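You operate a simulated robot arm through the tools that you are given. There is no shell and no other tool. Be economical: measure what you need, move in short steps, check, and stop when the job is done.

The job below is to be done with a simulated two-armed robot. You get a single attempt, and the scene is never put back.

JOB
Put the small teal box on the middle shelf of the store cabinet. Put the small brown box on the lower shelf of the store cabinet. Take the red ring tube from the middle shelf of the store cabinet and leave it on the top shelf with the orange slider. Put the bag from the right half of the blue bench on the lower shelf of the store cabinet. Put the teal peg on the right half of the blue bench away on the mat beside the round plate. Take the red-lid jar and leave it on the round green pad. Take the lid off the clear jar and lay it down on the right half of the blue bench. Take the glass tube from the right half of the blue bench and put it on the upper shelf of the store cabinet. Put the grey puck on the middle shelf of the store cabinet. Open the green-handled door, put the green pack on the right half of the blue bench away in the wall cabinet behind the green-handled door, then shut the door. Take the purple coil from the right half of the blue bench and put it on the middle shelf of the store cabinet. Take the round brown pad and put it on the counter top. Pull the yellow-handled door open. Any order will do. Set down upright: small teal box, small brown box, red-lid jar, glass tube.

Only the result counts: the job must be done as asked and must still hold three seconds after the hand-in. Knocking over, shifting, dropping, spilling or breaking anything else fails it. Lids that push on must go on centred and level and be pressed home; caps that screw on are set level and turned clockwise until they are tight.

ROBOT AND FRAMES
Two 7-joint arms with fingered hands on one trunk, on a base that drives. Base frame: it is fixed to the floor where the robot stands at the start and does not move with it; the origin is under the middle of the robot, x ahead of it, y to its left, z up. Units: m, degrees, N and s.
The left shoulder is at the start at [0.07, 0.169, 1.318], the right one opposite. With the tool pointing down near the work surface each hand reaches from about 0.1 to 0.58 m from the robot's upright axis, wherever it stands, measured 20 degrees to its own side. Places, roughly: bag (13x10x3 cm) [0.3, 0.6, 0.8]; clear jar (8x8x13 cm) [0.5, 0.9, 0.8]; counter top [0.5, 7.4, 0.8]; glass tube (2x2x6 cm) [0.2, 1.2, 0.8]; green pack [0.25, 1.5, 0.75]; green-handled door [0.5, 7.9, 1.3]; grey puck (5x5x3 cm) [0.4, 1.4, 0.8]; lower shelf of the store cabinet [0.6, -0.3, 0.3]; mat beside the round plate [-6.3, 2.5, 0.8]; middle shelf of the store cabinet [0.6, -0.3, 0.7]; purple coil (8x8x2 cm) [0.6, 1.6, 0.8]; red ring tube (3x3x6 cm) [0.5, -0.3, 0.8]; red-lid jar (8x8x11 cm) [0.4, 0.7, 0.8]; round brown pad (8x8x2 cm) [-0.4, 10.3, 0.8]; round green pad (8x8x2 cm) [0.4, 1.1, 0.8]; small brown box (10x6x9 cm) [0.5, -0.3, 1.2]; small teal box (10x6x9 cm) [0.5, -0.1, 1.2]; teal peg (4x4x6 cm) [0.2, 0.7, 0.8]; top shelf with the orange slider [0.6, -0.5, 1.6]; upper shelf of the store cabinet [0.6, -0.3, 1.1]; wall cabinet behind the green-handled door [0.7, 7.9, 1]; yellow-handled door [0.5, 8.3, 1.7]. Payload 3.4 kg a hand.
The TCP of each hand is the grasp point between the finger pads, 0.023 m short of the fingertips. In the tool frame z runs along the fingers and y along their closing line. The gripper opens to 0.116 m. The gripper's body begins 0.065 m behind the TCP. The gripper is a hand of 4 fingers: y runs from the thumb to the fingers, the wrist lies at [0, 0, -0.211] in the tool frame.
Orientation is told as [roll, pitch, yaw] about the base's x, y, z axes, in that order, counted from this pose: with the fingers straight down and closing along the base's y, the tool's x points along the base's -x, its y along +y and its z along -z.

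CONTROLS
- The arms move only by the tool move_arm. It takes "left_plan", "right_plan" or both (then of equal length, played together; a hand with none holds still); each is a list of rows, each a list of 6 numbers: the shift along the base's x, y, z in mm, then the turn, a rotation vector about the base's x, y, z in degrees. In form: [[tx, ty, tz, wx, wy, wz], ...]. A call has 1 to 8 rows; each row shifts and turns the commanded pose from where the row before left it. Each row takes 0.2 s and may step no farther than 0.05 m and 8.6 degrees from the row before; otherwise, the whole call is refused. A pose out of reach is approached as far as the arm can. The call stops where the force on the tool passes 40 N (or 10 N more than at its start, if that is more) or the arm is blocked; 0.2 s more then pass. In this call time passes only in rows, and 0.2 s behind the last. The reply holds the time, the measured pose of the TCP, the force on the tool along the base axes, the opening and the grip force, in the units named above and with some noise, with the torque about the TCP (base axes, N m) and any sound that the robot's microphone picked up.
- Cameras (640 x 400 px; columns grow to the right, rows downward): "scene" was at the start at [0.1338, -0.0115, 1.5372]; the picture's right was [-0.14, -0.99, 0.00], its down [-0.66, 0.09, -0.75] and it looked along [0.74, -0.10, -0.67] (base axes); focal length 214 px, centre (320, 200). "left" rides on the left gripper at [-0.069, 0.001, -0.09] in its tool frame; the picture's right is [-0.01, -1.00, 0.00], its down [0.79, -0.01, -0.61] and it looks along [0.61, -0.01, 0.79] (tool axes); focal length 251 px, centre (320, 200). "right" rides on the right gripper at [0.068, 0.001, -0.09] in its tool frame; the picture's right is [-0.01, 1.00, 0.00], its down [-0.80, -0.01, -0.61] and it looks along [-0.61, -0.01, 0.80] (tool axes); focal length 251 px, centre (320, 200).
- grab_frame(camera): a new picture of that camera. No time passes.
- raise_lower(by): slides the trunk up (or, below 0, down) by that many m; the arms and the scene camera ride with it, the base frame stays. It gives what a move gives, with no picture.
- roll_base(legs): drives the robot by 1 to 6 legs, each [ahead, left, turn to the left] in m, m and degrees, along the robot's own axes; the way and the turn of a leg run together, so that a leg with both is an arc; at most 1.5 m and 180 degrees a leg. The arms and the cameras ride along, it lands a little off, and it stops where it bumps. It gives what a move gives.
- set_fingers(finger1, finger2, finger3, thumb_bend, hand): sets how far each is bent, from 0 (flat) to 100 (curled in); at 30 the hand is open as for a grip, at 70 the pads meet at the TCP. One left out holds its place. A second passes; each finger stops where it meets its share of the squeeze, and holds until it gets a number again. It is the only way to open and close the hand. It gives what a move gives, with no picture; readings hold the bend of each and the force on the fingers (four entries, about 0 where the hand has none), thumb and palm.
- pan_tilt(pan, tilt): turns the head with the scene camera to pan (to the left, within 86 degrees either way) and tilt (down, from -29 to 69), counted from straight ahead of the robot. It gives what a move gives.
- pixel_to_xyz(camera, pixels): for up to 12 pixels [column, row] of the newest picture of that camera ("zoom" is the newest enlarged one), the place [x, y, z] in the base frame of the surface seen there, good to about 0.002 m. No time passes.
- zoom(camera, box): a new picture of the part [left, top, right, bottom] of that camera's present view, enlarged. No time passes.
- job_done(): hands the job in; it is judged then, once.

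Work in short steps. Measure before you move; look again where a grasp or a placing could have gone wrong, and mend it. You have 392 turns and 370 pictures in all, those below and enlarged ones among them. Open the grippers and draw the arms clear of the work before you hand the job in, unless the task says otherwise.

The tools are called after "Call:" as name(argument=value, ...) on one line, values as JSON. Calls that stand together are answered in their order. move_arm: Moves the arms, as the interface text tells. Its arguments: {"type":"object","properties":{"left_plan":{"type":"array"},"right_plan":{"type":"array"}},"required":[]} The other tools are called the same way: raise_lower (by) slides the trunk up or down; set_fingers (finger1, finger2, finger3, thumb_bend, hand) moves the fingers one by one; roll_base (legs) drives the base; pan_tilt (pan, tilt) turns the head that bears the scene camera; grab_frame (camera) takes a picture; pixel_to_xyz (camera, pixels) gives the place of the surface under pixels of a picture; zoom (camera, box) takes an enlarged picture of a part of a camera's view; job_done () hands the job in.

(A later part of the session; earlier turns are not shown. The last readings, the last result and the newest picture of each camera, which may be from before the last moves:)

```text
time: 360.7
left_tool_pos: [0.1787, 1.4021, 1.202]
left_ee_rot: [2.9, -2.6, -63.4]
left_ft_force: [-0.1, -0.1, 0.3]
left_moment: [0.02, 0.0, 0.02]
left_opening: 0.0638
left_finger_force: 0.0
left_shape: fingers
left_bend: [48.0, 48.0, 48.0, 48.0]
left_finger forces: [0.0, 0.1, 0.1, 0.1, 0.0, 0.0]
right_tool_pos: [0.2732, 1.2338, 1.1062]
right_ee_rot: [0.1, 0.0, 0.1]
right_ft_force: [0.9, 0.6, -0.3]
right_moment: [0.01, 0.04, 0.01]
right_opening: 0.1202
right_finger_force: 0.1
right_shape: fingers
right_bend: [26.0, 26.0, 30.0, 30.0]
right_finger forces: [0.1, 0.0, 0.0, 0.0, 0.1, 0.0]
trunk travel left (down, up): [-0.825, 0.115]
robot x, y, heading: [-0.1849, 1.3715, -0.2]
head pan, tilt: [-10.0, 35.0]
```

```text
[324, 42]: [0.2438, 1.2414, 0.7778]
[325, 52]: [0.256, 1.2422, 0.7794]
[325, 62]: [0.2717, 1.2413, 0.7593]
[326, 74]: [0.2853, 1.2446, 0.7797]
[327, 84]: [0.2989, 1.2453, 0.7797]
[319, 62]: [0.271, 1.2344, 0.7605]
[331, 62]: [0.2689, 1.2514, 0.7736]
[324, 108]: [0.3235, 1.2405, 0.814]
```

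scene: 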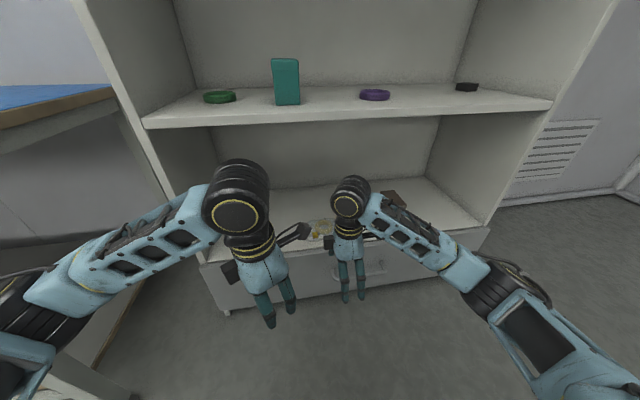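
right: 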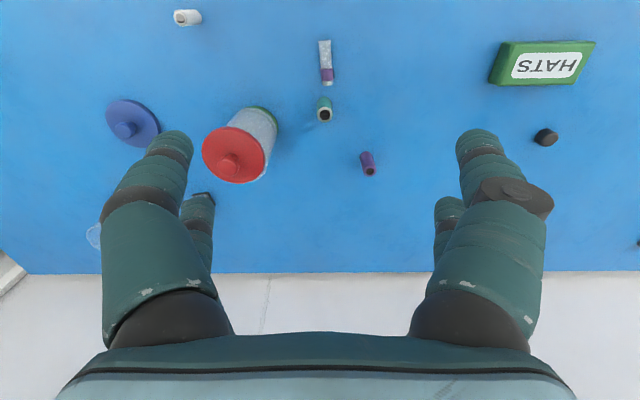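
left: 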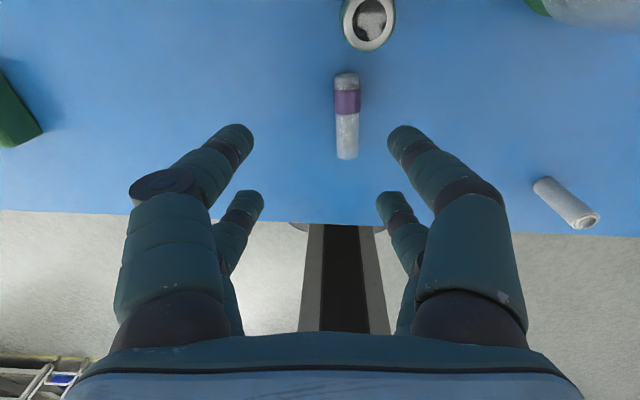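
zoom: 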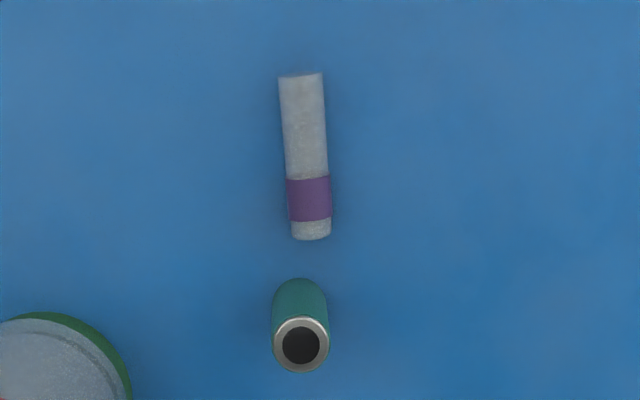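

Tube centre (0.272,1.243), yaw ~4°; a standing teal tube is close behind (x≥0.317). Narrow the digits and descend at x≈0.265.

Call:
set_fingers(hand="right", finger1=50, finger2=50, finger3=50, thumb_bend=50)

Call:
move_arm(right_plan=[[-8, 9, -30, 0, 0, 4], [0, 0, -45, 0, 0, 0], [0, 0, -45, 0, 0, 0], [0, 0, -45, 0, 0, 0], [0, 0, -45, 0, 0, 0], [0, 0, -45, 0, 0, 0], [0, 0, -30, 0, 0, 0]])

Call:
grab_frame(camera="right")

```text
time: 361.7
left_tool_pos: [0.1799, 1.4046, 1.2023]
left_ee_rot: [2.9, -2.6, -63.4]
left_ft_force: [0.1, 0.0, 0.3]
left_moment: [-0.01, -0.01, -0.01]
left_opening: 0.0642
left_finger_force: 0.0
left_shape: fingers
left_bend: [48.0, 48.0, 48.0, 48.0]
left_finger forces: [0.0, 0.1, 0.0, 0.1, 0.1, 0.1]
right_tool_pos: [0.2731, 1.2322, 1.1069]
right_ee_rot: [0.1, 0.1, 0.0]
right_ft_force: [-0.7, 0.7, -0.3]
right_moment: [-0.02, -0.02, -0.01]
right_opening: 0.0589
right_finger_force: 0.0
right_shape: fingers
right_bend: [50.0, 50.0, 50.0, 50.0]
right_finger forces: [0.0, 0.0, 0.1, 0.0, 0.0, 0.1]
trunk travel left (down, up): [-0.825, 0.115]
robot x, y, heading: [-0.1817, 1.3701, 0.0]
head pan, tilt: [-10.0, 35.0]
```

```text
time: 363.3
left_tool_pos: [0.1801, 1.4025, 1.2022]
left_ee_rot: [3.0, -2.8, -63.4]
left_ft_force: [-0.3, -0.2, 0.6]
left_moment: [0.01, 0.01, -0.01]
left_opening: 0.0641
left_finger_force: 0.0
left_shape: fingers
left_bend: [48.0, 48.0, 48.0, 48.0]
left_finger forces: [0.0, 0.1, 0.1, 0.1, 0.0, 0.0]
right_tool_pos: [0.2654, 1.2439, 0.8207]
right_ee_rot: [0.1, 0.0, 4.1]
right_ft_force: [-0.6, 0.5, 0.2]
right_moment: [-0.04, -0.05, 0.01]
right_opening: 0.059
right_finger_force: 0.1
right_shape: fingers
right_bend: [50.0, 50.0, 50.0, 50.0]
right_finger forces: [0.0, 0.0, 0.0, 0.1, 0.0, 0.1]
trunk travel left (down, up): [-0.825, 0.115]
robot x, y, heading: [-0.1832, 1.366, -0.4]
head pan, tilt: [-10.0, 35.0]
```

```text
201 pictures are left
```

right: 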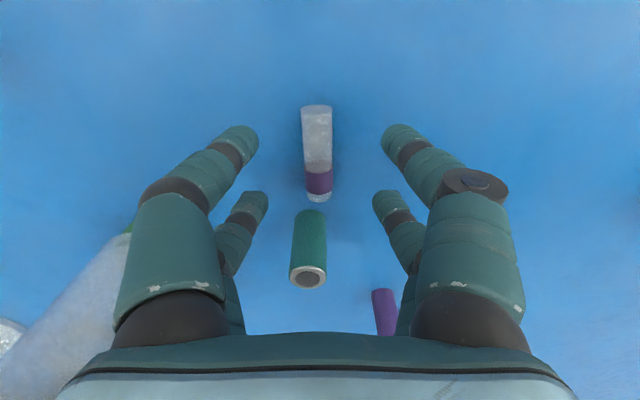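

Aligned. Descend 36 mm and close.

Call:
move_arm(right_plan=[[0, 0, -20, 0, 0, 0], [0, 0, -15, 0, 0, 0]])

Call:
set_fingers(hand="right", finger1=72, finger2=72, finger3=72, thumb_bend=72)

Call:
grab_frame(camera="right")

```text
time: 363.9
left_tool_pos: [0.1766, 1.4047, 1.202]
left_ee_rot: [3.0, -2.7, -63.4]
left_ft_force: [0.9, 0.1, 0.3]
left_moment: [0.0, -0.01, 0.0]
left_opening: 0.064
left_finger_force: 0.0
left_shape: fingers
left_bend: [48.0, 48.0, 48.0, 48.0]
left_finger forces: [0.1, 0.0, 0.1, 0.1, 0.0, 0.0]
right_tool_pos: [0.2653, 1.243, 0.7883]
right_ee_rot: [0.0, -0.3, 4.1]
right_ft_force: [3.6, -0.1, 11.5]
right_moment: [-0.03, 0.1, 0.02]
right_opening: 0.0589
right_finger_force: 5.7
right_shape: fingers
right_bend: [50.0, 50.0, 50.0, 50.0]
right_finger forces: [5.1, 0.6, 0.6, 0.1, 5.3, 0.1]
trunk travel left (down, up): [-0.825, 0.115]
robot x, y, heading: [-0.1824, 1.3681, 0.0]
head pan, tilt: [-10.0, 35.0]
```

```text
time: 364.9
left_tool_pos: [0.1803, 1.4032, 1.2008]
left_ee_rot: [2.8, -2.7, -63.5]
left_ft_force: [0.8, 0.2, -0.3]
left_moment: [0.02, 0.02, 0.02]
left_opening: 0.0642
left_finger_force: 0.0
left_shape: fingers
left_bend: [48.0, 48.0, 48.0, 48.0]
left_finger forces: [0.0, 0.0, 0.1, 0.0, 0.1, 0.0]
right_tool_pos: [0.2659, 1.2418, 0.7863]
right_ee_rot: [0.0, 0.1, 4.0]
right_ft_force: [0.1, 0.5, 0.9]
right_moment: [-0.02, 0.0, 0.0]
right_opening: 0.0142
right_finger_force: 12.9
right_shape: fingers
right_bend: [68.0, 68.0, 68.0, 67.0]
right_finger forces: [6.5, 6.1, 5.6, 0.1, 6.8, 0.0]
trunk travel left (down, up): [-0.825, 0.115]
robot x, y, heading: [-0.1861, 1.3688, -0.2]
head pan, tilt: [-10.0, 35.0]
```

```text
200 pictures are left
```

right: 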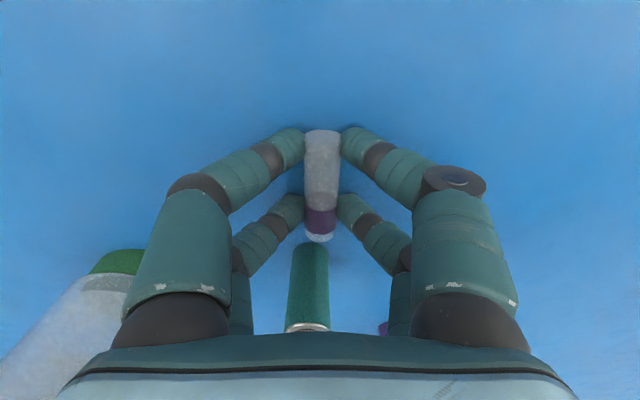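

Held by all four digits, but the lower digits would reach below the tube's bottom when upright. I'll set it down in a free spot (x 0.236, y 1.168) and regrip nearer its top.

Call:
move_arm(right_plan=[[0, 0, 20, 0, 0, 0], [0, 0, 30, 0, 0, 0]])

Call:
roll_base(legs=[[0, -0.075, 0]])

Call:
move_arm(right_plan=[[-37, 0, 0, 0, 0, -4], [0, 0, -25, 0, 0, 0], [0, 0, -22, 0, 0, 0]])

Call:
grab_frame(camera="right")

```text
time: 365.5
left_tool_pos: [0.179, 1.4031, 1.2021]
left_ee_rot: [2.9, -2.8, -63.4]
left_ft_force: [0.1, -0.2, 0.1]
left_moment: [-0.04, 0.0, 0.0]
left_opening: 0.0638
left_finger_force: 0.1
left_shape: fingers
left_bend: [48.0, 48.0, 48.0, 48.0]
left_finger forces: [0.1, 0.1, 0.0, 0.0, 0.0, 0.0]
right_tool_pos: [0.2656, 1.2418, 0.8375]
right_ee_rot: [0.0, 0.0, 3.9]
right_ft_force: [-0.8, 0.4, -0.4]
right_moment: [-0.01, 0.01, 0.01]
right_opening: 0.0143
right_finger_force: 12.5
right_shape: fingers
right_bend: [68.0, 68.0, 68.0, 67.0]
right_finger forces: [6.4, 5.9, 5.6, 0.1, 6.8, 0.0]
trunk travel left (down, up): [-0.825, 0.115]
robot x, y, heading: [-0.1836, 1.3668, -0.0]
head pan, tilt: [-10.0, 35.0]
```

```text
time: 366.5
left_tool_pos: [0.1797, 1.3329, 1.2011]
left_ee_rot: [2.8, -2.8, -63.3]
left_ft_force: [0.6, 0.9, -0.5]
left_moment: [-0.01, 0.03, -0.04]
left_opening: 0.0637
left_finger_force: 0.1
left_shape: fingers
left_bend: [48.0, 48.0, 48.0, 48.0]
left_finger forces: [0.0, 0.1, 0.0, 0.1, 0.0, 0.1]
right_tool_pos: [0.2659, 1.1722, 0.8369]
right_ee_rot: [0.0, 0.0, 4.1]
right_ft_force: [-0.6, -0.2, 0.0]
right_moment: [-0.03, -0.01, 0.0]
right_opening: 0.0145
right_finger_force: 12.9
right_shape: fingers
right_bend: [68.0, 68.0, 68.0, 67.0]
right_finger forces: [6.4, 5.9, 5.5, 0.0, 6.8, 0.0]
trunk travel left (down, up): [-0.825, 0.115]
robot x, y, heading: [-0.1874, 1.2945, -0.2]
head pan, tilt: [-10.0, 35.0]
```

```text
time: 367.3
left_tool_pos: [0.1806, 1.33, 1.2013]
left_ee_rot: [2.9, -2.6, -63.5]
left_ft_force: [-0.5, 0.1, -0.3]
left_moment: [0.04, -0.01, 0.0]
left_opening: 0.0642
left_finger_force: 0.0
left_shape: fingers
left_bend: [48.0, 48.0, 48.0, 48.0]
left_finger forces: [0.1, 0.1, 0.0, 0.0, 0.1, 0.1]
right_tool_pos: [0.2297, 1.1671, 0.7902]
right_ee_rot: [0.1, 0.1, 0.2]
right_ft_force: [-0.1, -0.1, 0.3]
right_moment: [-0.01, 0.01, -0.04]
right_opening: 0.0141
right_finger_force: 11.9
right_shape: fingers
right_bend: [68.0, 68.0, 68.0, 67.0]
right_finger forces: [6.5, 5.9, 5.5, 0.0, 6.8, 0.1]
trunk travel left (down, up): [-0.825, 0.115]
robot x, y, heading: [-0.1878, 1.2977, -0.2]
head pan, tilt: [-10.0, 35.0]
```

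```text
199 pictures are left
```

right: 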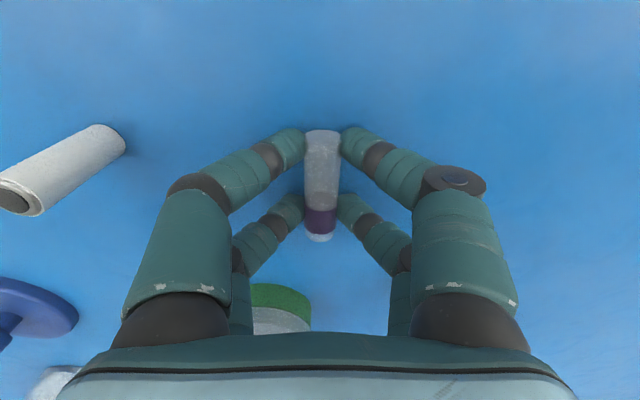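

Lower 4 mm, open slightly, slide the hand 25 mm toward the cap end, and regrip with the near pair.

Call:
move_arm(right_plan=[[0, 0, -4, 0, 0, 0]])

Call:
set_fingers(hand="right", finger1=56, finger2=56, finger3=56, thumb_bend=56)

Call:
move_arm(right_plan=[[0, 0, 3, 0, 0, 0], [25, 0, 0, 0, 0, 0]])

Call:
set_fingers(hand="right", finger1=75, finger2=56, finger3=56, thumb_bend=75)

Call:
grab_frame(camera="right")

```text
time: 367.7
left_tool_pos: [0.1811, 1.3308, 1.2023]
left_ee_rot: [2.9, -2.7, -63.3]
left_ft_force: [0.9, 0.2, 0.1]
left_moment: [0.04, 0.01, 0.01]
left_opening: 0.0639
left_finger_force: 0.0
left_shape: fingers
left_bend: [48.0, 48.0, 48.0, 48.0]
left_finger forces: [0.0, 0.0, 0.1, 0.0, 0.0, 0.0]
right_tool_pos: [0.2299, 1.1684, 0.786]
right_ee_rot: [0.1, -0.1, 0.0]
right_ft_force: [-1.0, 0.8, 2.5]
right_moment: [0.06, 0.09, 0.01]
right_opening: 0.0144
right_finger_force: 13.4
right_shape: fingers
right_bend: [68.0, 68.0, 68.0, 67.0]
right_finger forces: [9.0, 5.9, 5.6, 0.0, 6.7, 0.0]
trunk travel left (down, up): [-0.825, 0.115]
robot x, y, heading: [-0.1823, 1.2964, -0.3]
head pan, tilt: [-10.0, 35.0]
```

```text
time: 368.7
left_tool_pos: [0.1769, 1.3305, 1.2035]
left_ee_rot: [3.0, -2.8, -63.4]
left_ft_force: [0.1, -0.2, -0.4]
left_moment: [-0.03, 0.01, 0.01]
left_opening: 0.064
left_finger_force: 0.0
left_shape: fingers
left_bend: [48.0, 48.0, 48.0, 48.0]
left_finger forces: [0.0, 0.0, 0.0, 0.1, 0.0, 0.0]
right_tool_pos: [0.2292, 1.1697, 0.7884]
right_ee_rot: [0.2, -0.3, 0.1]
right_ft_force: [8.0, 2.0, 31.7]
right_moment: [-0.02, -0.01, -0.03]
right_opening: 0.0331
right_finger_force: 16.0
right_shape: fingers
right_bend: [59.0, 58.0, 59.0, 59.0]
right_finger forces: [8.1, 6.5, 5.8, 0.1, 11.3, 0.0]
trunk travel left (down, up): [-0.825, 0.115]
robot x, y, heading: [-0.1836, 1.2946, -0.1]
head pan, tilt: [-10.0, 35.0]
```

```text
time: 369.3
left_tool_pos: [0.1785, 1.329, 1.2014]
left_ee_rot: [2.9, -2.7, -63.4]
left_ft_force: [-0.3, -0.6, 0.7]
left_moment: [-0.02, 0.03, 0.04]
left_opening: 0.064
left_finger_force: 0.0
left_shape: fingers
left_bend: [48.0, 48.0, 48.0, 48.0]
left_finger forces: [0.1, 0.0, 0.1, 0.0, 0.1, 0.0]
right_tool_pos: [0.2529, 1.1677, 0.7876]
right_ee_rot: [-0.1, 0.1, 0.1]
right_ft_force: [-5.4, -0.7, 14.2]
right_moment: [-0.03, 0.12, -0.02]
right_opening: 0.0399
right_finger_force: 7.1
right_shape: fingers
right_bend: [57.0, 57.0, 56.0, 56.0]
right_finger forces: [2.5, 4.0, 3.8, 0.1, 3.5, 0.0]
trunk travel left (down, up): [-0.825, 0.115]
robot x, y, heading: [-0.1847, 1.2932, -0.1]
head pan, tilt: [-10.0, 35.0]
```

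```text
time: 370.3
left_tool_pos: [0.18, 1.3299, 1.2014]
left_ee_rot: [2.9, -2.6, -63.5]
left_ft_force: [0.5, 0.1, 0.5]
left_moment: [0.0, -0.01, 0.01]
left_opening: 0.0641
left_finger_force: 0.0
left_shape: fingers
left_bend: [48.0, 48.0, 48.0, 48.0]
left_finger forces: [0.0, 0.0, 0.0, 0.0, 0.1, 0.0]
right_tool_pos: [0.2535, 1.1689, 0.7894]
right_ee_rot: [0.1, 0.0, 0.1]
right_ft_force: [-0.3, 0.4, 0.8]
right_moment: [0.0, 0.0, -0.03]
right_opening: 0.0138
right_finger_force: 8.4
right_shape: fingers
right_bend: [66.0, 56.0, 56.0, 69.0]
right_finger forces: [8.5, 0.1, 0.1, 0.0, 8.3, 0.0]
trunk travel left (down, up): [-0.825, 0.115]
robot x, y, heading: [-0.1838, 1.2971, -0.2]
head pan, tilt: [-10.0, 35.0]
```

```text
198 pictures are left
```

right: 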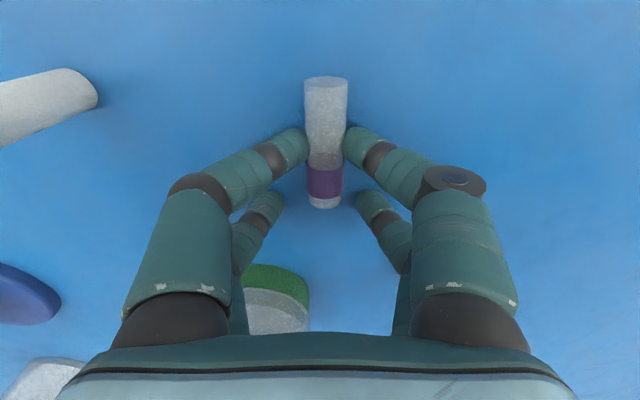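

Good grip with the tube's bottom protruding. Lift, drive to the cabinet (base y≈-0.05), then pitch the hand forward to -90° in front of the upper shelf.

Call:
move_arm(right_plan=[[0, 0, 30, 0, 0, 0], [0, 0, 45, 0, 0, 0], [0, 0, 45, 0, 0, 0], [0, 0, 45, 0, 0, 0], [0, 0, 45, 0, 0, 0]])

Call:
roll_base(legs=[[0, -0.75, 0], [-0.03, -0.6, 0]])

Call:
grab_frame(camera="right")

```text
time: 371.5
left_tool_pos: [0.1803, 1.3307, 1.202]
left_ee_rot: [2.9, -2.7, -63.4]
left_ft_force: [0.1, -0.5, 0.1]
left_moment: [0.03, -0.01, -0.01]
left_opening: 0.0642
left_finger_force: 0.0
left_shape: fingers
left_bend: [48.0, 48.0, 48.0, 48.0]
left_finger forces: [0.0, 0.1, 0.0, 0.0, 0.0, 0.1]
right_tool_pos: [0.2534, 1.1683, 0.9992]
right_ee_rot: [-0.1, -0.1, 0.1]
right_ft_force: [0.9, 0.0, -0.8]
right_moment: [-0.02, -0.01, 0.0]
right_opening: 0.0135
right_finger_force: 8.6
right_shape: fingers
right_bend: [66.0, 56.0, 56.0, 69.0]
right_finger forces: [8.4, 0.0, 0.1, 0.1, 8.2, 0.2]
trunk travel left (down, up): [-0.825, 0.115]
robot x, y, heading: [-0.1825, 1.2928, 0.1]
head pan, tilt: [-10.0, 35.0]
```

```text
time: 378.5
left_tool_pos: [0.1438, -0.0128, 1.2011]
left_ee_rot: [2.9, -2.7, -63.3]
left_ft_force: [-0.3, 0.4, 0.3]
left_moment: [0.03, 0.01, -0.02]
left_opening: 0.0642
left_finger_force: 0.0
left_shape: fingers
left_bend: [48.0, 48.0, 48.0, 48.0]
left_finger forces: [0.0, 0.1, 0.0, 0.0, 0.0, 0.1]
right_tool_pos: [0.2187, -0.1736, 1.0007]
right_ee_rot: [-0.1, 0.1, 0.1]
right_ft_force: [0.7, -0.6, 0.2]
right_moment: [-0.03, 0.02, -0.02]
right_opening: 0.0135
right_finger_force: 8.5
right_shape: fingers
right_bend: [66.0, 56.0, 56.0, 69.0]
right_finger forces: [8.4, 0.0, 0.1, 0.1, 8.2, 0.0]
trunk travel left (down, up): [-0.825, 0.115]
robot x, y, heading: [-0.2216, -0.0507, -0.2]
head pan, tilt: [-10.0, 35.0]
```

```text
197 pictures are left
```

right: 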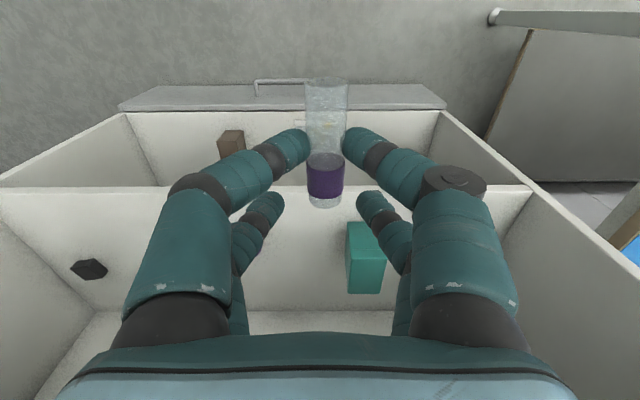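

Tube still held. Pitch the hand to -90° while rising to z≈1.25.

Call:
move_arm(right_plan=[[10, 0, 25, 0, -8.2, 0], [10, 0, 25, 0, -8.2, 0], [10, 0, 25, 0, -8.2, 0], [10, 0, 25, 0, -8.2, 0], [10, 0, 25, 0, -8.2, 0], [10, 0, 25, 0, -8.2, 0], [5, 0, 25, 0, -8.2, 0], [5, 0, 25, 0, -8.2, 0]])

Call:
move_arm(right_plan=[[0, 0, 15, 0, -8.2, 0], [0, 0, 15, 0, -8.2, 0], [0, 0, 10, 0, -8, 0]])

Call:
grab_frame(camera="right")

Call:
grab_frame(camera="scene")

```text
time: 380.3
left_tool_pos: [0.144, -0.0137, 1.2026]
left_ee_rot: [3.0, -2.6, -63.3]
left_ft_force: [-0.8, -0.8, 0.9]
left_moment: [0.03, -0.02, 0.0]
left_opening: 0.0641
left_finger_force: 0.1
left_shape: fingers
left_bend: [48.0, 48.0, 48.0, 48.0]
left_finger forces: [0.0, 0.0, 0.0, 0.0, 0.0, 0.0]
right_tool_pos: [0.2865, -0.1745, 1.1998]
right_ee_rot: [-0.2, -65.6, 0.4]
right_ft_force: [-0.4, 0.2, -0.4]
right_moment: [-0.04, 0.01, 0.02]
right_opening: 0.0134
right_finger_force: 8.3
right_shape: fingers
right_bend: [66.0, 56.0, 56.0, 69.0]
right_finger forces: [8.4, 0.1, 0.0, 0.0, 8.2, 0.0]
trunk travel left (down, up): [-0.825, 0.115]
robot x, y, heading: [-0.2251, -0.0481, 0.2]
head pan, tilt: [-10.0, 35.0]
```

```text
time: 381.1
left_tool_pos: [0.144, -0.0142, 1.2019]
left_ee_rot: [2.9, -2.6, -63.3]
left_ft_force: [-0.7, -0.1, 0.8]
left_moment: [-0.01, -0.03, 0.02]
left_opening: 0.0643
left_finger_force: 0.1
left_shape: fingers
left_bend: [48.0, 48.0, 48.0, 48.0]
left_finger forces: [0.0, 0.1, 0.0, 0.1, 0.0, 0.0]
right_tool_pos: [0.2879, -0.1743, 1.2397]
right_ee_rot: [-117.5, -89.8, 117.6]
right_ft_force: [0.2, -0.5, 0.1]
right_moment: [0.0, 0.02, 0.03]
right_opening: 0.0132
right_finger_force: 8.0
right_shape: fingers
right_bend: [66.0, 56.0, 56.0, 69.0]
right_finger forces: [8.1, 0.0, 0.0, 0.0, 8.2, 0.1]
trunk travel left (down, up): [-0.825, 0.115]
robot x, y, heading: [-0.2182, -0.0503, -0.1]
head pan, tilt: [-10.0, 35.0]
```

```text
196 pictures are left
```

right: 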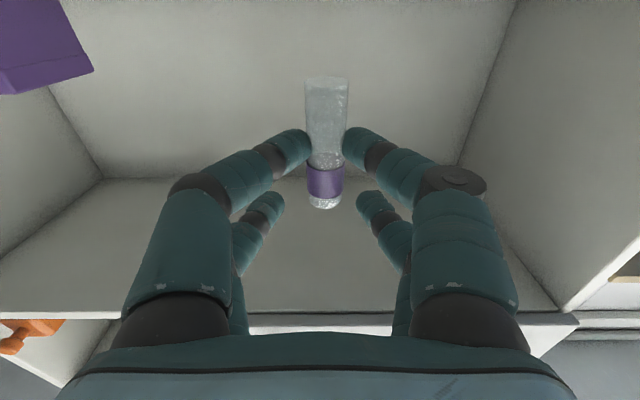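

```text
195 pictures are left
```

scene: 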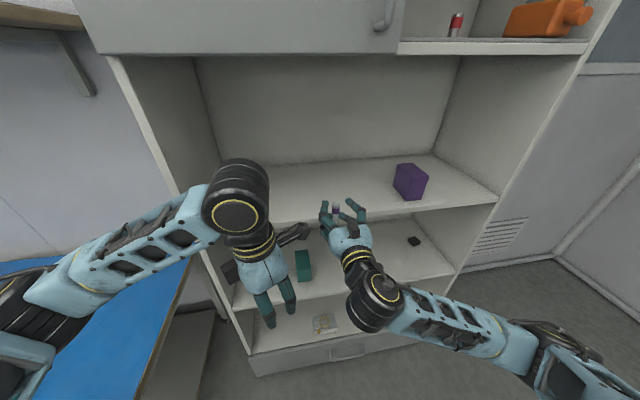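

Tube is upright. Advance to x≈0.465 at this height, then lower toward z≈1.188.

Call:
move_arm(right_plan=[[45, 0, 0, 0, 0, 0], [45, 0, 0, 0, 0, 0], [45, 0, 0, 0, 0, 0], [42, 0, 0, 0, 0, 0], [0, 0, -25, 0, 0, 0], [0, 0, -20, 0, 0, 0]])

Call:
grab_frame(camera="right")

Call:
zoom(camera="scene", box=[250, 130, 430, 250])

```text
time: 382.5
left_tool_pos: [0.1438, -0.0149, 1.2012]
left_ee_rot: [2.9, -2.6, -63.2]
left_ft_force: [0.4, -0.1, -0.1]
left_moment: [-0.02, -0.03, -0.01]
left_opening: 0.0641
left_finger_force: 0.1
left_shape: fingers
left_bend: [48.0, 48.0, 48.0, 48.0]
left_finger forces: [0.0, 0.0, 0.1, 0.0, 0.1, 0.0]
right_tool_pos: [0.4652, -0.1756, 1.1934]
right_ee_rot: [-99.0, -89.9, 99.2]
right_ft_force: [-0.1, 0.9, -0.1]
right_moment: [0.0, 0.01, 0.01]
right_opening: 0.0132
right_finger_force: 8.1
right_shape: fingers
right_bend: [66.0, 56.0, 56.0, 70.0]
right_finger forces: [8.0, 0.0, 0.0, 0.0, 8.2, 0.0]
trunk travel left (down, up): [-0.825, 0.115]
robot x, y, heading: [-0.219, -0.0458, -0.1]
head pan, tilt: [-10.0, 35.0]
```

```text
194 pictures are left
```

right: 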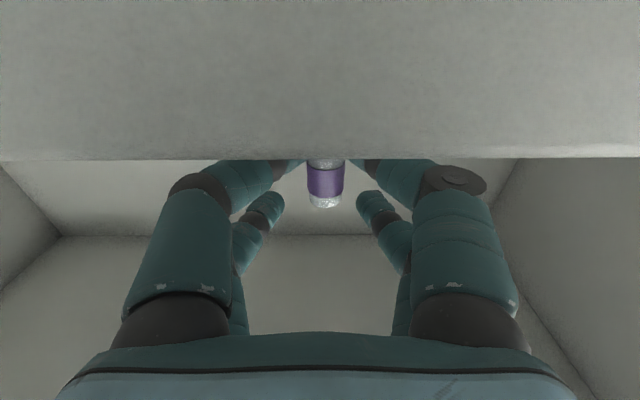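

```text
3.33 times, centred on (340, 190) of scene
```

zoom: 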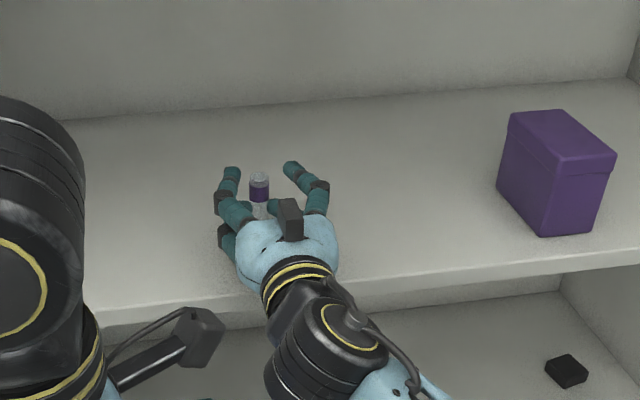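

Lower in small steps to contact.

Call:
move_arm(right_plan=[[0, 0, -3, 0, 0, 0], [0, 0, -2, 0, 0, 0]])

Call:
move_arm(right_plan=[[0, 0, -2, 0, 0, 0]])

Call:
move_arm(right_plan=[[0, 0, -2, 0, 0, 0]])

```text
time: 383.1
left_tool_pos: [0.1434, -0.0147, 1.2014]
left_ee_rot: [2.8, -2.6, -63.3]
left_ft_force: [0.2, -0.1, 0.6]
left_moment: [0.01, 0.01, -0.01]
left_opening: 0.064
left_finger_force: 0.0
left_shape: fingers
left_bend: [48.0, 48.0, 48.0, 48.0]
left_finger forces: [0.0, 0.1, 0.0, 0.0, 0.0, 0.0]
right_tool_pos: [0.4656, -0.173, 1.1884]
right_ee_rot: [-89.9, -89.8, 90.0]
right_ft_force: [0.1, -1.0, -0.3]
right_moment: [-0.01, 0.01, 0.0]
right_opening: 0.0132
right_finger_force: 7.9
right_shape: fingers
right_bend: [66.0, 56.0, 56.0, 70.0]
right_finger forces: [7.9, 0.0, 0.0, 0.1, 8.3, 0.0]
trunk travel left (down, up): [-0.825, 0.115]
robot x, y, heading: [-0.221, -0.0491, -0.1]
head pan, tilt: [-10.0, 35.0]
```

```text
time: 383.5
left_tool_pos: [0.1443, -0.0158, 1.2018]
left_ee_rot: [2.9, -2.5, -63.4]
left_ft_force: [-0.8, 0.5, -0.2]
left_moment: [0.02, -0.01, -0.02]
left_opening: 0.0643
left_finger_force: 0.1
left_shape: fingers
left_bend: [48.0, 48.0, 48.0, 48.0]
left_finger forces: [0.0, 0.0, 0.1, 0.1, 0.0, 0.0]
right_tool_pos: [0.4655, -0.1739, 1.1874]
right_ee_rot: [-89.9, -89.7, 90.0]
right_ft_force: [-0.5, -0.4, -0.3]
right_moment: [-0.01, 0.0, 0.0]
right_opening: 0.0132
right_finger_force: 7.8
right_shape: fingers
right_bend: [66.0, 56.0, 56.0, 70.0]
right_finger forces: [8.0, 0.0, 0.0, 0.0, 8.1, 0.0]
trunk travel left (down, up): [-0.825, 0.115]
robot x, y, heading: [-0.2151, -0.045, 0.3]
head pan, tilt: [-10.0, 35.0]
```

```text
time: 383.9
left_tool_pos: [0.1448, -0.0142, 1.202]
left_ee_rot: [2.9, -2.6, -63.3]
left_ft_force: [0.8, -0.2, 0.4]
left_moment: [-0.01, 0.0, 0.0]
left_opening: 0.0643
left_finger_force: 0.2
left_shape: fingers
left_bend: [48.0, 48.0, 48.0, 48.0]
left_finger forces: [0.0, 0.1, 0.0, 0.1, 0.1, 0.0]
right_tool_pos: [0.465, -0.1746, 1.1849]
right_ee_rot: [-97.2, -89.8, 97.4]
right_ft_force: [-0.6, -0.5, -0.1]
right_moment: [0.01, 0.02, -0.01]
right_opening: 0.0131
right_finger_force: 8.2
right_shape: fingers
right_bend: [66.0, 56.0, 56.0, 70.0]
right_finger forces: [8.0, 0.0, 0.0, 0.1, 8.2, 0.1]
trunk travel left (down, up): [-0.825, 0.115]
robot x, y, heading: [-0.2217, -0.0498, 0.2]
head pan, tilt: [-10.0, 35.0]
```

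Call:
move_arm(right_plan=[[0, 0, -2, 0, 0, 0]])

Call:
move_arm(right_plan=[[0, 0, -1.5, 0, 0, 0]])

Call:
zoom(camera="scene", box=[290, 160, 370, 220])

```text
time: 384.3
left_tool_pos: [0.1437, -0.0136, 1.2012]
left_ee_rot: [3.0, -2.7, -63.2]
left_ft_force: [0.1, -0.4, 0.0]
left_moment: [0.03, -0.02, 0.02]
left_opening: 0.064
left_finger_force: 0.0
left_shape: fingers
left_bend: [48.0, 48.0, 48.0, 48.0]
left_finger forces: [0.0, 0.0, 0.1, 0.0, 0.0, 0.1]
right_tool_pos: [0.4649, -0.1746, 1.1846]
right_ee_rot: [-131.9, -89.9, 132.1]
right_ft_force: [0.8, 0.2, 5.6]
right_moment: [0.0, -0.11, -0.02]
right_opening: 0.0132
right_finger_force: 8.1
right_shape: fingers
right_bend: [66.0, 56.0, 56.0, 70.0]
right_finger forces: [7.6, 0.0, 0.0, 0.0, 7.9, 0.0]
trunk travel left (down, up): [-0.825, 0.115]
robot x, y, heading: [-0.2184, -0.0478, -0.2]
head pan, tilt: [-10.0, 35.0]
```

```text
time: 384.7
left_tool_pos: [0.1426, -0.0146, 1.202]
left_ee_rot: [3.0, -2.7, -63.4]
left_ft_force: [-0.6, -0.5, -0.3]
left_moment: [0.02, -0.02, 0.01]
left_opening: 0.0642
left_finger_force: 0.1
left_shape: fingers
left_bend: [48.0, 48.0, 48.0, 48.0]
left_finger forces: [0.0, 0.0, 0.1, 0.1, 0.1, 0.1]
right_tool_pos: [0.4647, -0.1744, 1.1837]
right_ee_rot: [-134.8, -89.8, 135.0]
right_ft_force: [1.8, -0.9, 8.5]
right_moment: [0.01, -0.19, 0.03]
right_opening: 0.0133
right_finger_force: 7.1
right_shape: fingers
right_bend: [66.0, 56.0, 56.0, 70.0]
right_finger forces: [7.3, 0.0, 0.0, 0.1, 7.6, 0.1]
trunk travel left (down, up): [-0.825, 0.115]
robot x, y, heading: [-0.2199, -0.0516, -0.2]
head pan, tilt: [-10.0, 35.0]
```

```text
6.67 times, centred on (330, 190) of scene
```

zoom: 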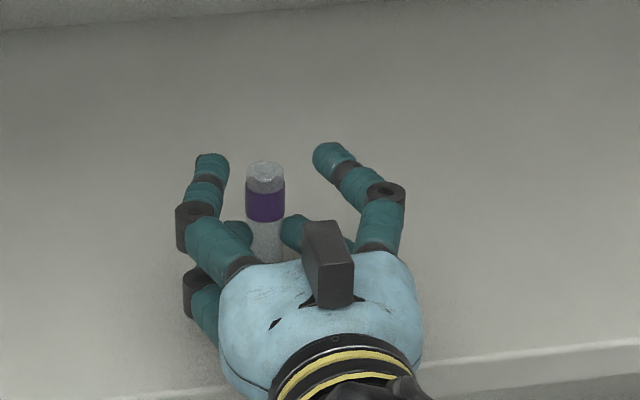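

Contact (8 N). Ease 1.5 mm up and open gradually.

Call:
move_arm(right_plan=[[0, 0, 1.5, 0, 0, 0]])

Call:
set_fingers(hand="right", finger1=63, thumb_bend=66)

Call:
set_fingers(hand="right", finger1=45, finger2=45, finger3=45, thumb_bend=45)

Call:
zoom(camera="scene", box=[290, 160, 370, 220])

```text
time: 385.1
left_tool_pos: [0.1424, -0.0142, 1.2016]
left_ee_rot: [2.9, -2.6, -63.3]
left_ft_force: [0.7, -1.1, -0.4]
left_moment: [0.0, 0.0, -0.04]
left_opening: 0.0641
left_finger_force: 0.1
left_shape: fingers
left_bend: [48.0, 48.0, 48.0, 48.0]
left_finger forces: [0.0, 0.0, 0.1, 0.0, 0.1, 0.1]
right_tool_pos: [0.4647, -0.1741, 1.1835]
right_ee_rot: [-105.7, -89.8, 105.6]
right_ft_force: [0.2, -0.9, 7.3]
right_moment: [0.04, -0.13, 0.03]
right_opening: 0.0127
right_finger_force: 8.2
right_shape: fingers
right_bend: [66.0, 56.0, 56.0, 70.0]
right_finger forces: [7.7, 0.0, 0.1, 0.1, 7.9, 0.1]
trunk travel left (down, up): [-0.825, 0.115]
robot x, y, heading: [-0.2215, -0.051, -0.3]
head pan, tilt: [-10.0, 35.0]
```

```text
time: 386.1
left_tool_pos: [0.1445, -0.0146, 1.202]
left_ee_rot: [2.9, -2.6, -63.3]
left_ft_force: [0.4, 0.3, -0.7]
left_moment: [0.0, -0.02, -0.03]
left_opening: 0.064
left_finger_force: 0.1
left_shape: fingers
left_bend: [48.0, 48.0, 48.0, 48.0]
left_finger forces: [0.0, 0.0, 0.0, 0.0, 0.0, 0.0]
right_tool_pos: [0.4646, -0.1743, 1.1833]
right_ee_rot: [-83.8, -89.8, 84.0]
right_ft_force: [-0.6, 0.0, 0.2]
right_moment: [0.02, 0.02, 0.0]
right_opening: 0.0171
right_finger_force: 0.2
right_shape: fingers
right_bend: [62.0, 56.0, 56.0, 66.0]
right_finger forces: [0.5, 0.0, 0.0, 0.0, 0.4, 0.1]
trunk travel left (down, up): [-0.825, 0.115]
robot x, y, heading: [-0.2189, -0.0452, -0.4]
head pan, tilt: [-10.0, 35.0]
```

```text
time: 387.1
left_tool_pos: [0.1456, -0.0141, 1.2016]
left_ee_rot: [2.9, -2.6, -63.2]
left_ft_force: [-0.1, 0.2, -0.2]
left_moment: [0.02, 0.0, 0.0]
left_opening: 0.0643
left_finger_force: 0.1
left_shape: fingers
left_bend: [48.0, 48.0, 48.0, 48.0]
left_finger forces: [0.0, 0.0, 0.0, 0.0, 0.0, 0.0]
right_tool_pos: [0.4658, -0.1749, 1.1822]
right_ee_rot: [-87.9, -89.8, 88.1]
right_ft_force: [-0.3, 0.2, -0.2]
right_moment: [-0.01, -0.03, 0.02]
right_opening: 0.0727
right_finger_force: 0.0
right_shape: fingers
right_bend: [45.0, 45.0, 45.0, 45.0]
right_finger forces: [0.0, 0.1, 0.0, 0.0, 0.0, 0.0]
trunk travel left (down, up): [-0.825, 0.115]
robot x, y, heading: [-0.2178, -0.0484, 0.1]
head pan, tilt: [-10.0, 35.0]
```

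```text
6.67 times, centred on (330, 190) of scene
```

zoom: 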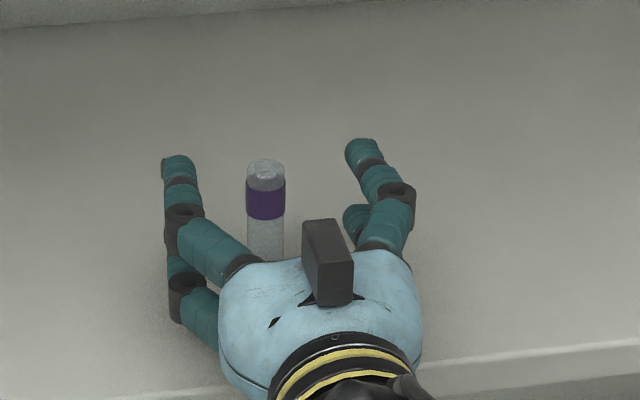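

The tube stands on its own. Withdraw straight back, then return the hand to tool-down.

Call:
move_arm(right_plan=[[-40, 0, 0, 0, 0, 0], [-45, 0, 0, 0, 0, 0], [-45, 0, 0, 0, 0, 0], [-45, 0, 0, 0, 0, 0]])

Call:
move_arm(right_plan=[[-5, 0, -10, 0, 8.2, 0], [-5, 0, -10, 0, 8.2, 0], [-10, 0, -20, 0, 8.2, 0], [-10, 0, -20, 0, 8.2, 0], [-10, 0, -20, 0, 8.2, 0], [-10, 0, -20, 0, 8.2, 0], [-10, 0, -20, 0, 8.2, 0], [-10, 0, -20, 0, 8.2, 0]])

Call:
move_arm(right_plan=[[0, 0, -10, 0, 8.2, 0], [0, 0, -10, 0, 8.2, 0], [0, 0, -10, 0, 8, 0]])

Call:
grab_frame(camera="scene")

```text
time: 388.1
left_tool_pos: [0.1425, -0.014, 1.2021]
left_ee_rot: [3.1, -2.7, -63.4]
left_ft_force: [-0.8, -0.3, 0.0]
left_moment: [0.01, 0.01, 0.01]
left_opening: 0.0639
left_finger_force: 0.0
left_shape: fingers
left_bend: [48.0, 48.0, 48.0, 48.0]
left_finger forces: [0.1, 0.0, 0.1, 0.0, 0.0, 0.1]
right_tool_pos: [0.288, -0.176, 1.1826]
right_ee_rot: [-121.4, -89.7, 121.5]
right_ft_force: [0.1, 0.7, -0.3]
right_moment: [0.01, 0.0, 0.01]
right_opening: 0.0726
right_finger_force: 0.1
right_shape: fingers
right_bend: [45.0, 45.0, 45.0, 45.0]
right_finger forces: [0.0, 0.1, 0.0, 0.0, 0.0, 0.1]
trunk travel left (down, up): [-0.825, 0.115]
robot x, y, heading: [-0.2176, -0.0479, -0.0]
head pan, tilt: [-10.0, 35.0]
```

```text
time: 389.9
left_tool_pos: [0.144, -0.014, 1.2019]
left_ee_rot: [3.0, -2.6, -63.3]
left_ft_force: [-0.2, -0.4, 0.2]
left_moment: [0.01, 0.0, -0.02]
left_opening: 0.0639
left_finger_force: 0.0
left_shape: fingers
left_bend: [48.0, 48.0, 48.0, 48.0]
left_finger forces: [0.1, 0.0, 0.0, 0.1, 0.0, 0.0]
right_tool_pos: [0.2208, -0.1745, 1.0416]
right_ee_rot: [0.0, -24.2, 0.2]
right_ft_force: [-0.2, -0.2, 0.3]
right_moment: [0.0, 0.0, 0.0]
right_opening: 0.0727
right_finger_force: 0.1
right_shape: fingers
right_bend: [45.0, 45.0, 45.0, 45.0]
right_finger forces: [0.0, 0.1, 0.0, 0.0, 0.0, 0.0]
trunk travel left (down, up): [-0.825, 0.115]
robot x, y, heading: [-0.2226, -0.0482, 0.0]
head pan, tilt: [-10.0, 35.0]
```

```text
time: 390.7
left_tool_pos: [0.1445, -0.0144, 1.2025]
left_ee_rot: [2.9, -2.6, -63.3]
left_ft_force: [-0.6, 0.0, -0.1]
left_moment: [0.03, 0.03, -0.01]
left_opening: 0.0637
left_finger_force: 0.0
left_shape: fingers
left_bend: [48.0, 48.0, 48.0, 48.0]
left_finger forces: [0.0, 0.0, 0.0, 0.0, 0.0, 0.0]
right_tool_pos: [0.2204, -0.1751, 1.0127]
right_ee_rot: [0.1, 0.1, 0.1]
right_ft_force: [0.8, 0.1, 1.4]
right_moment: [0.02, 0.0, -0.01]
right_opening: 0.0727
right_finger_force: 0.0
right_shape: fingers
right_bend: [45.0, 45.0, 45.0, 45.0]
right_finger forces: [0.1, 0.1, 0.1, 0.0, 0.0, 0.1]
trunk travel left (down, up): [-0.825, 0.115]
robot x, y, heading: [-0.2181, -0.0469, -0.0]
head pan, tilt: [-10.0, 35.0]
```

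```text
190 pictures are left
```

scene: 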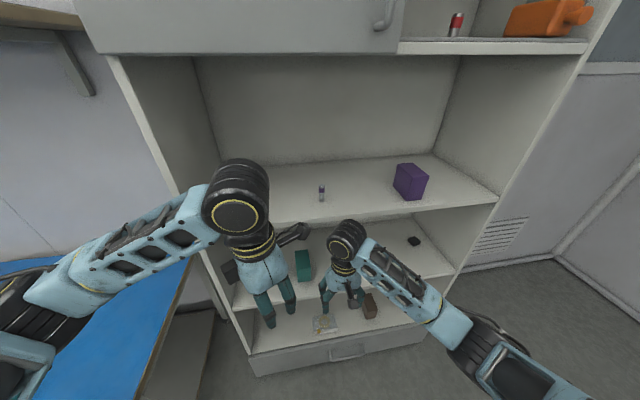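

Tube placed. Now drive to the puck at the far left of the bench (base y≈2.0) and look.

Call:
roll_base(legs=[[0, 1.0, 0], [0.05, 1.05, 0]])

Call:
pan_tilt(pan=0, tilt=45)

Call:
grab_frame(camera="scene")

Call:
grab_frame(camera="right")

```text
time: 401.0
left_tool_pos: [0.2138, 2.0394, 1.2019]
left_ee_rot: [2.9, -2.6, -64.0]
left_ft_force: [-0.8, -0.2, -0.5]
left_moment: [-0.01, 0.01, -0.02]
left_opening: 0.064
left_finger_force: 0.0
left_shape: fingers
left_bend: [48.0, 48.0, 48.0, 48.0]
left_finger forces: [0.0, 0.0, 0.0, 0.0, 0.0, 0.1]
right_tool_pos: [0.287, 1.8789, 1.0137]
right_ee_rot: [0.1, 0.0, -0.6]
right_ft_force: [0.2, 0.1, -0.8]
right_moment: [-0.02, 0.0, 0.02]
right_opening: 0.0728
right_finger_force: 0.1
right_shape: fingers
right_bend: [45.0, 45.0, 45.0, 45.0]
right_finger forces: [0.0, 0.0, 0.0, 0.1, 0.0, 0.0]
trunk travel left (down, up): [-0.825, 0.115]
robot x, y, heading: [-0.1526, 2.0074, -0.6]
head pan, tilt: [-10.0, 35.0]
```

```text
time: 401.7
left_tool_pos: [0.2124, 2.0407, 1.2021]
left_ee_rot: [2.9, -2.7, -64.0]
left_ft_force: [0.1, 0.5, 0.3]
left_moment: [0.03, 0.03, 0.02]
left_opening: 0.0641
left_finger_force: 0.1
left_shape: fingers
left_bend: [48.0, 48.0, 48.0, 48.0]
left_finger forces: [0.1, 0.1, 0.0, 0.0, 0.0, 0.1]
right_tool_pos: [0.286, 1.8792, 1.0142]
right_ee_rot: [0.1, 0.0, -0.5]
right_ft_force: [-0.7, 0.8, -0.2]
right_moment: [-0.05, -0.01, -0.02]
right_opening: 0.0728
right_finger_force: 0.1
right_shape: fingers
right_bend: [45.0, 45.0, 45.0, 45.0]
right_finger forces: [0.0, 0.1, 0.0, 0.1, 0.0, 0.0]
trunk travel left (down, up): [-0.825, 0.115]
robot x, y, heading: [-0.153, 2.0121, -0.7]
head pan, tilt: [0.0, 45.0]
```

```text
189 pictures are left
```

scene: 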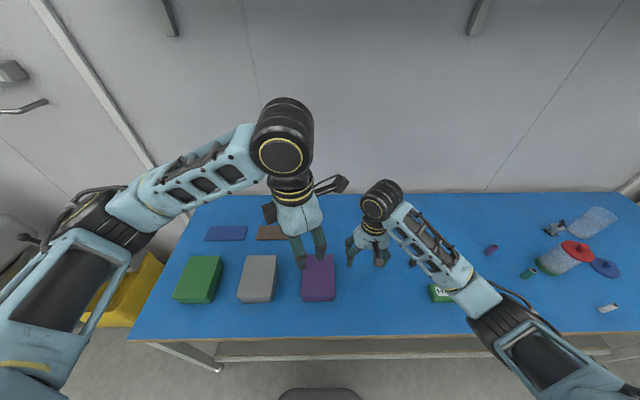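

```text
188 pictures are left
```

right: 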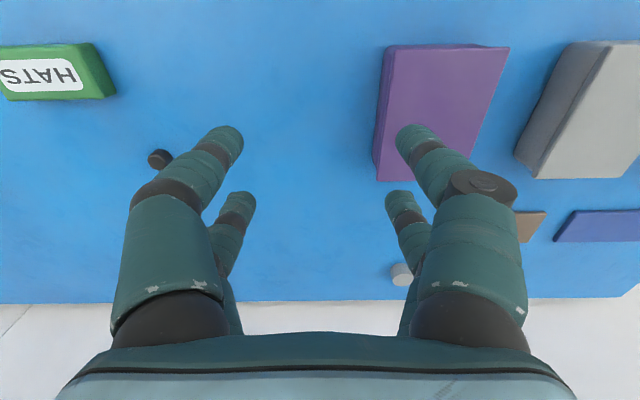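

The puck shows at (402,273) in the right picture. Measure it and neighbours.

Call:
pixel_to_xyz(camera="right", pixels=[[402, 268], [402, 280], [395, 273], [530, 225], [600, 225], [440, 60], [160, 158]])

```text
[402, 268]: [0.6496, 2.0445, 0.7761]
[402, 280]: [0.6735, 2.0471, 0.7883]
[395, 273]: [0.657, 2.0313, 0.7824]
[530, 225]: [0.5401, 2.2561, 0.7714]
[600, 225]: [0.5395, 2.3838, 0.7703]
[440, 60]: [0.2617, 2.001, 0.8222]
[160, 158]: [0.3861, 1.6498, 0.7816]
```

The puck is at ≈(0.672,2.048), near the wall. I'll use a forward-pitched (-60°) right hand with the trunk lowered. First raise and pitch the hand, then move the base.

Call:
move_arm(right_plan=[[8, 0, 25, 0, -7.5, 0], [8, 0, 25, 0, -7.5, 0], [8, 0, 25, 0, -7.5, 0], [8, 0, 25, 0, -7.5, 0], [8, 0, 25, 0, -7.5, 0], [8, 0, 25, 0, -7.5, 0], [8, 0, 25, 0, -7.5, 0], [0, 0, 25, 0, -7.5, 0]])

Call:
roll_base(legs=[[0.09, 0.16, 0.6]])

Call:
raise_lower(by=-0.27)

Call:
grab_frame(camera="scene")

Call:
grab_frame(camera="right")

```text
time: 403.5
left_tool_pos: [0.2112, 2.0411, 1.2006]
left_ee_rot: [2.9, -2.6, -64.0]
left_ft_force: [-0.2, -0.9, 0.1]
left_moment: [-0.05, -0.02, 0.02]
left_opening: 0.0641
left_finger_force: 0.0
left_shape: fingers
left_bend: [48.0, 48.0, 48.0, 48.0]
left_finger forces: [0.0, 0.1, 0.1, 0.0, 0.0, 0.0]
right_tool_pos: [0.3422, 1.8793, 1.2123]
right_ee_rot: [0.9, -60.2, -1.2]
right_ft_force: [-0.2, -0.5, -0.3]
right_moment: [-0.02, -0.01, 0.03]
right_opening: 0.0727
right_finger_force: 0.1
right_shape: fingers
right_bend: [45.0, 45.0, 45.0, 45.0]
right_finger forces: [0.0, 0.1, 0.1, 0.1, 0.0, 0.0]
trunk travel left (down, up): [-0.825, 0.115]
robot x, y, heading: [-0.1555, 2.0092, -0.5]
head pan, tilt: [0.0, 45.0]
```

```text
time: 405.0
left_tool_pos: [0.3025, 2.2015, 1.2019]
left_ee_rot: [3.0, -2.7, -63.5]
left_ft_force: [0.3, -0.9, -0.2]
left_moment: [0.01, 0.0, -0.03]
left_opening: 0.064
left_finger_force: 0.1
left_shape: fingers
left_bend: [48.0, 48.0, 48.0, 48.0]
left_finger forces: [0.1, 0.1, 0.1, 0.0, 0.1, 0.0]
right_tool_pos: [0.4345, 2.0408, 1.2136]
right_ee_rot: [1.3, -60.0, -0.7]
right_ft_force: [-0.1, -1.2, 0.0]
right_moment: [0.02, 0.03, -0.01]
right_opening: 0.073
right_finger_force: 0.0
right_shape: fingers
right_bend: [45.0, 45.0, 45.0, 45.0]
right_finger forces: [0.1, 0.0, 0.1, 0.0, 0.1, 0.0]
trunk travel left (down, up): [-0.825, 0.115]
robot x, y, heading: [-0.0636, 2.1688, 0.0]
head pan, tilt: [0.0, 45.0]
```

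```text
time: 407.8
left_tool_pos: [0.3025, 2.2052, 0.9315]
left_ee_rot: [2.9, -2.6, -63.4]
left_ft_force: [-0.8, 0.4, 1.1]
left_moment: [0.0, -0.02, 0.02]
left_opening: 0.0641
left_finger_force: 0.0
left_shape: fingers
left_bend: [48.0, 48.0, 48.0, 48.0]
left_finger forces: [0.0, 0.0, 0.0, 0.0, 0.1, 0.0]
right_tool_pos: [0.4358, 2.0438, 0.9428]
right_ee_rot: [0.9, -60.0, -0.5]
right_ft_force: [-0.2, 0.0, -0.3]
right_moment: [-0.01, 0.02, 0.0]
right_opening: 0.0726
right_finger_force: 0.0
right_shape: fingers
right_bend: [45.0, 45.0, 45.0, 45.0]
right_finger forces: [0.0, 0.1, 0.0, 0.0, 0.1, 0.0]
trunk travel left (down, up): [-0.555, 0.385]
robot x, y, heading: [-0.0578, 2.1691, -0.5]
head pan, tilt: [0.0, 45.0]
```

```text
187 pictures are left
```

scene: 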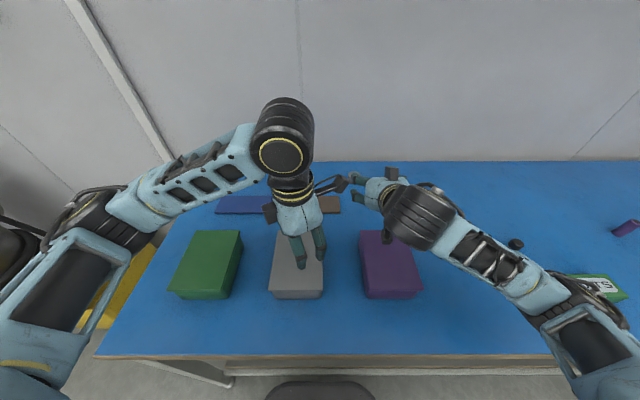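

```text
186 pictures are left
```

right: 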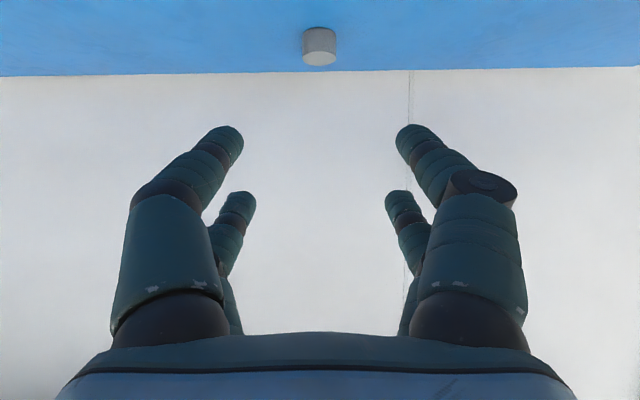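

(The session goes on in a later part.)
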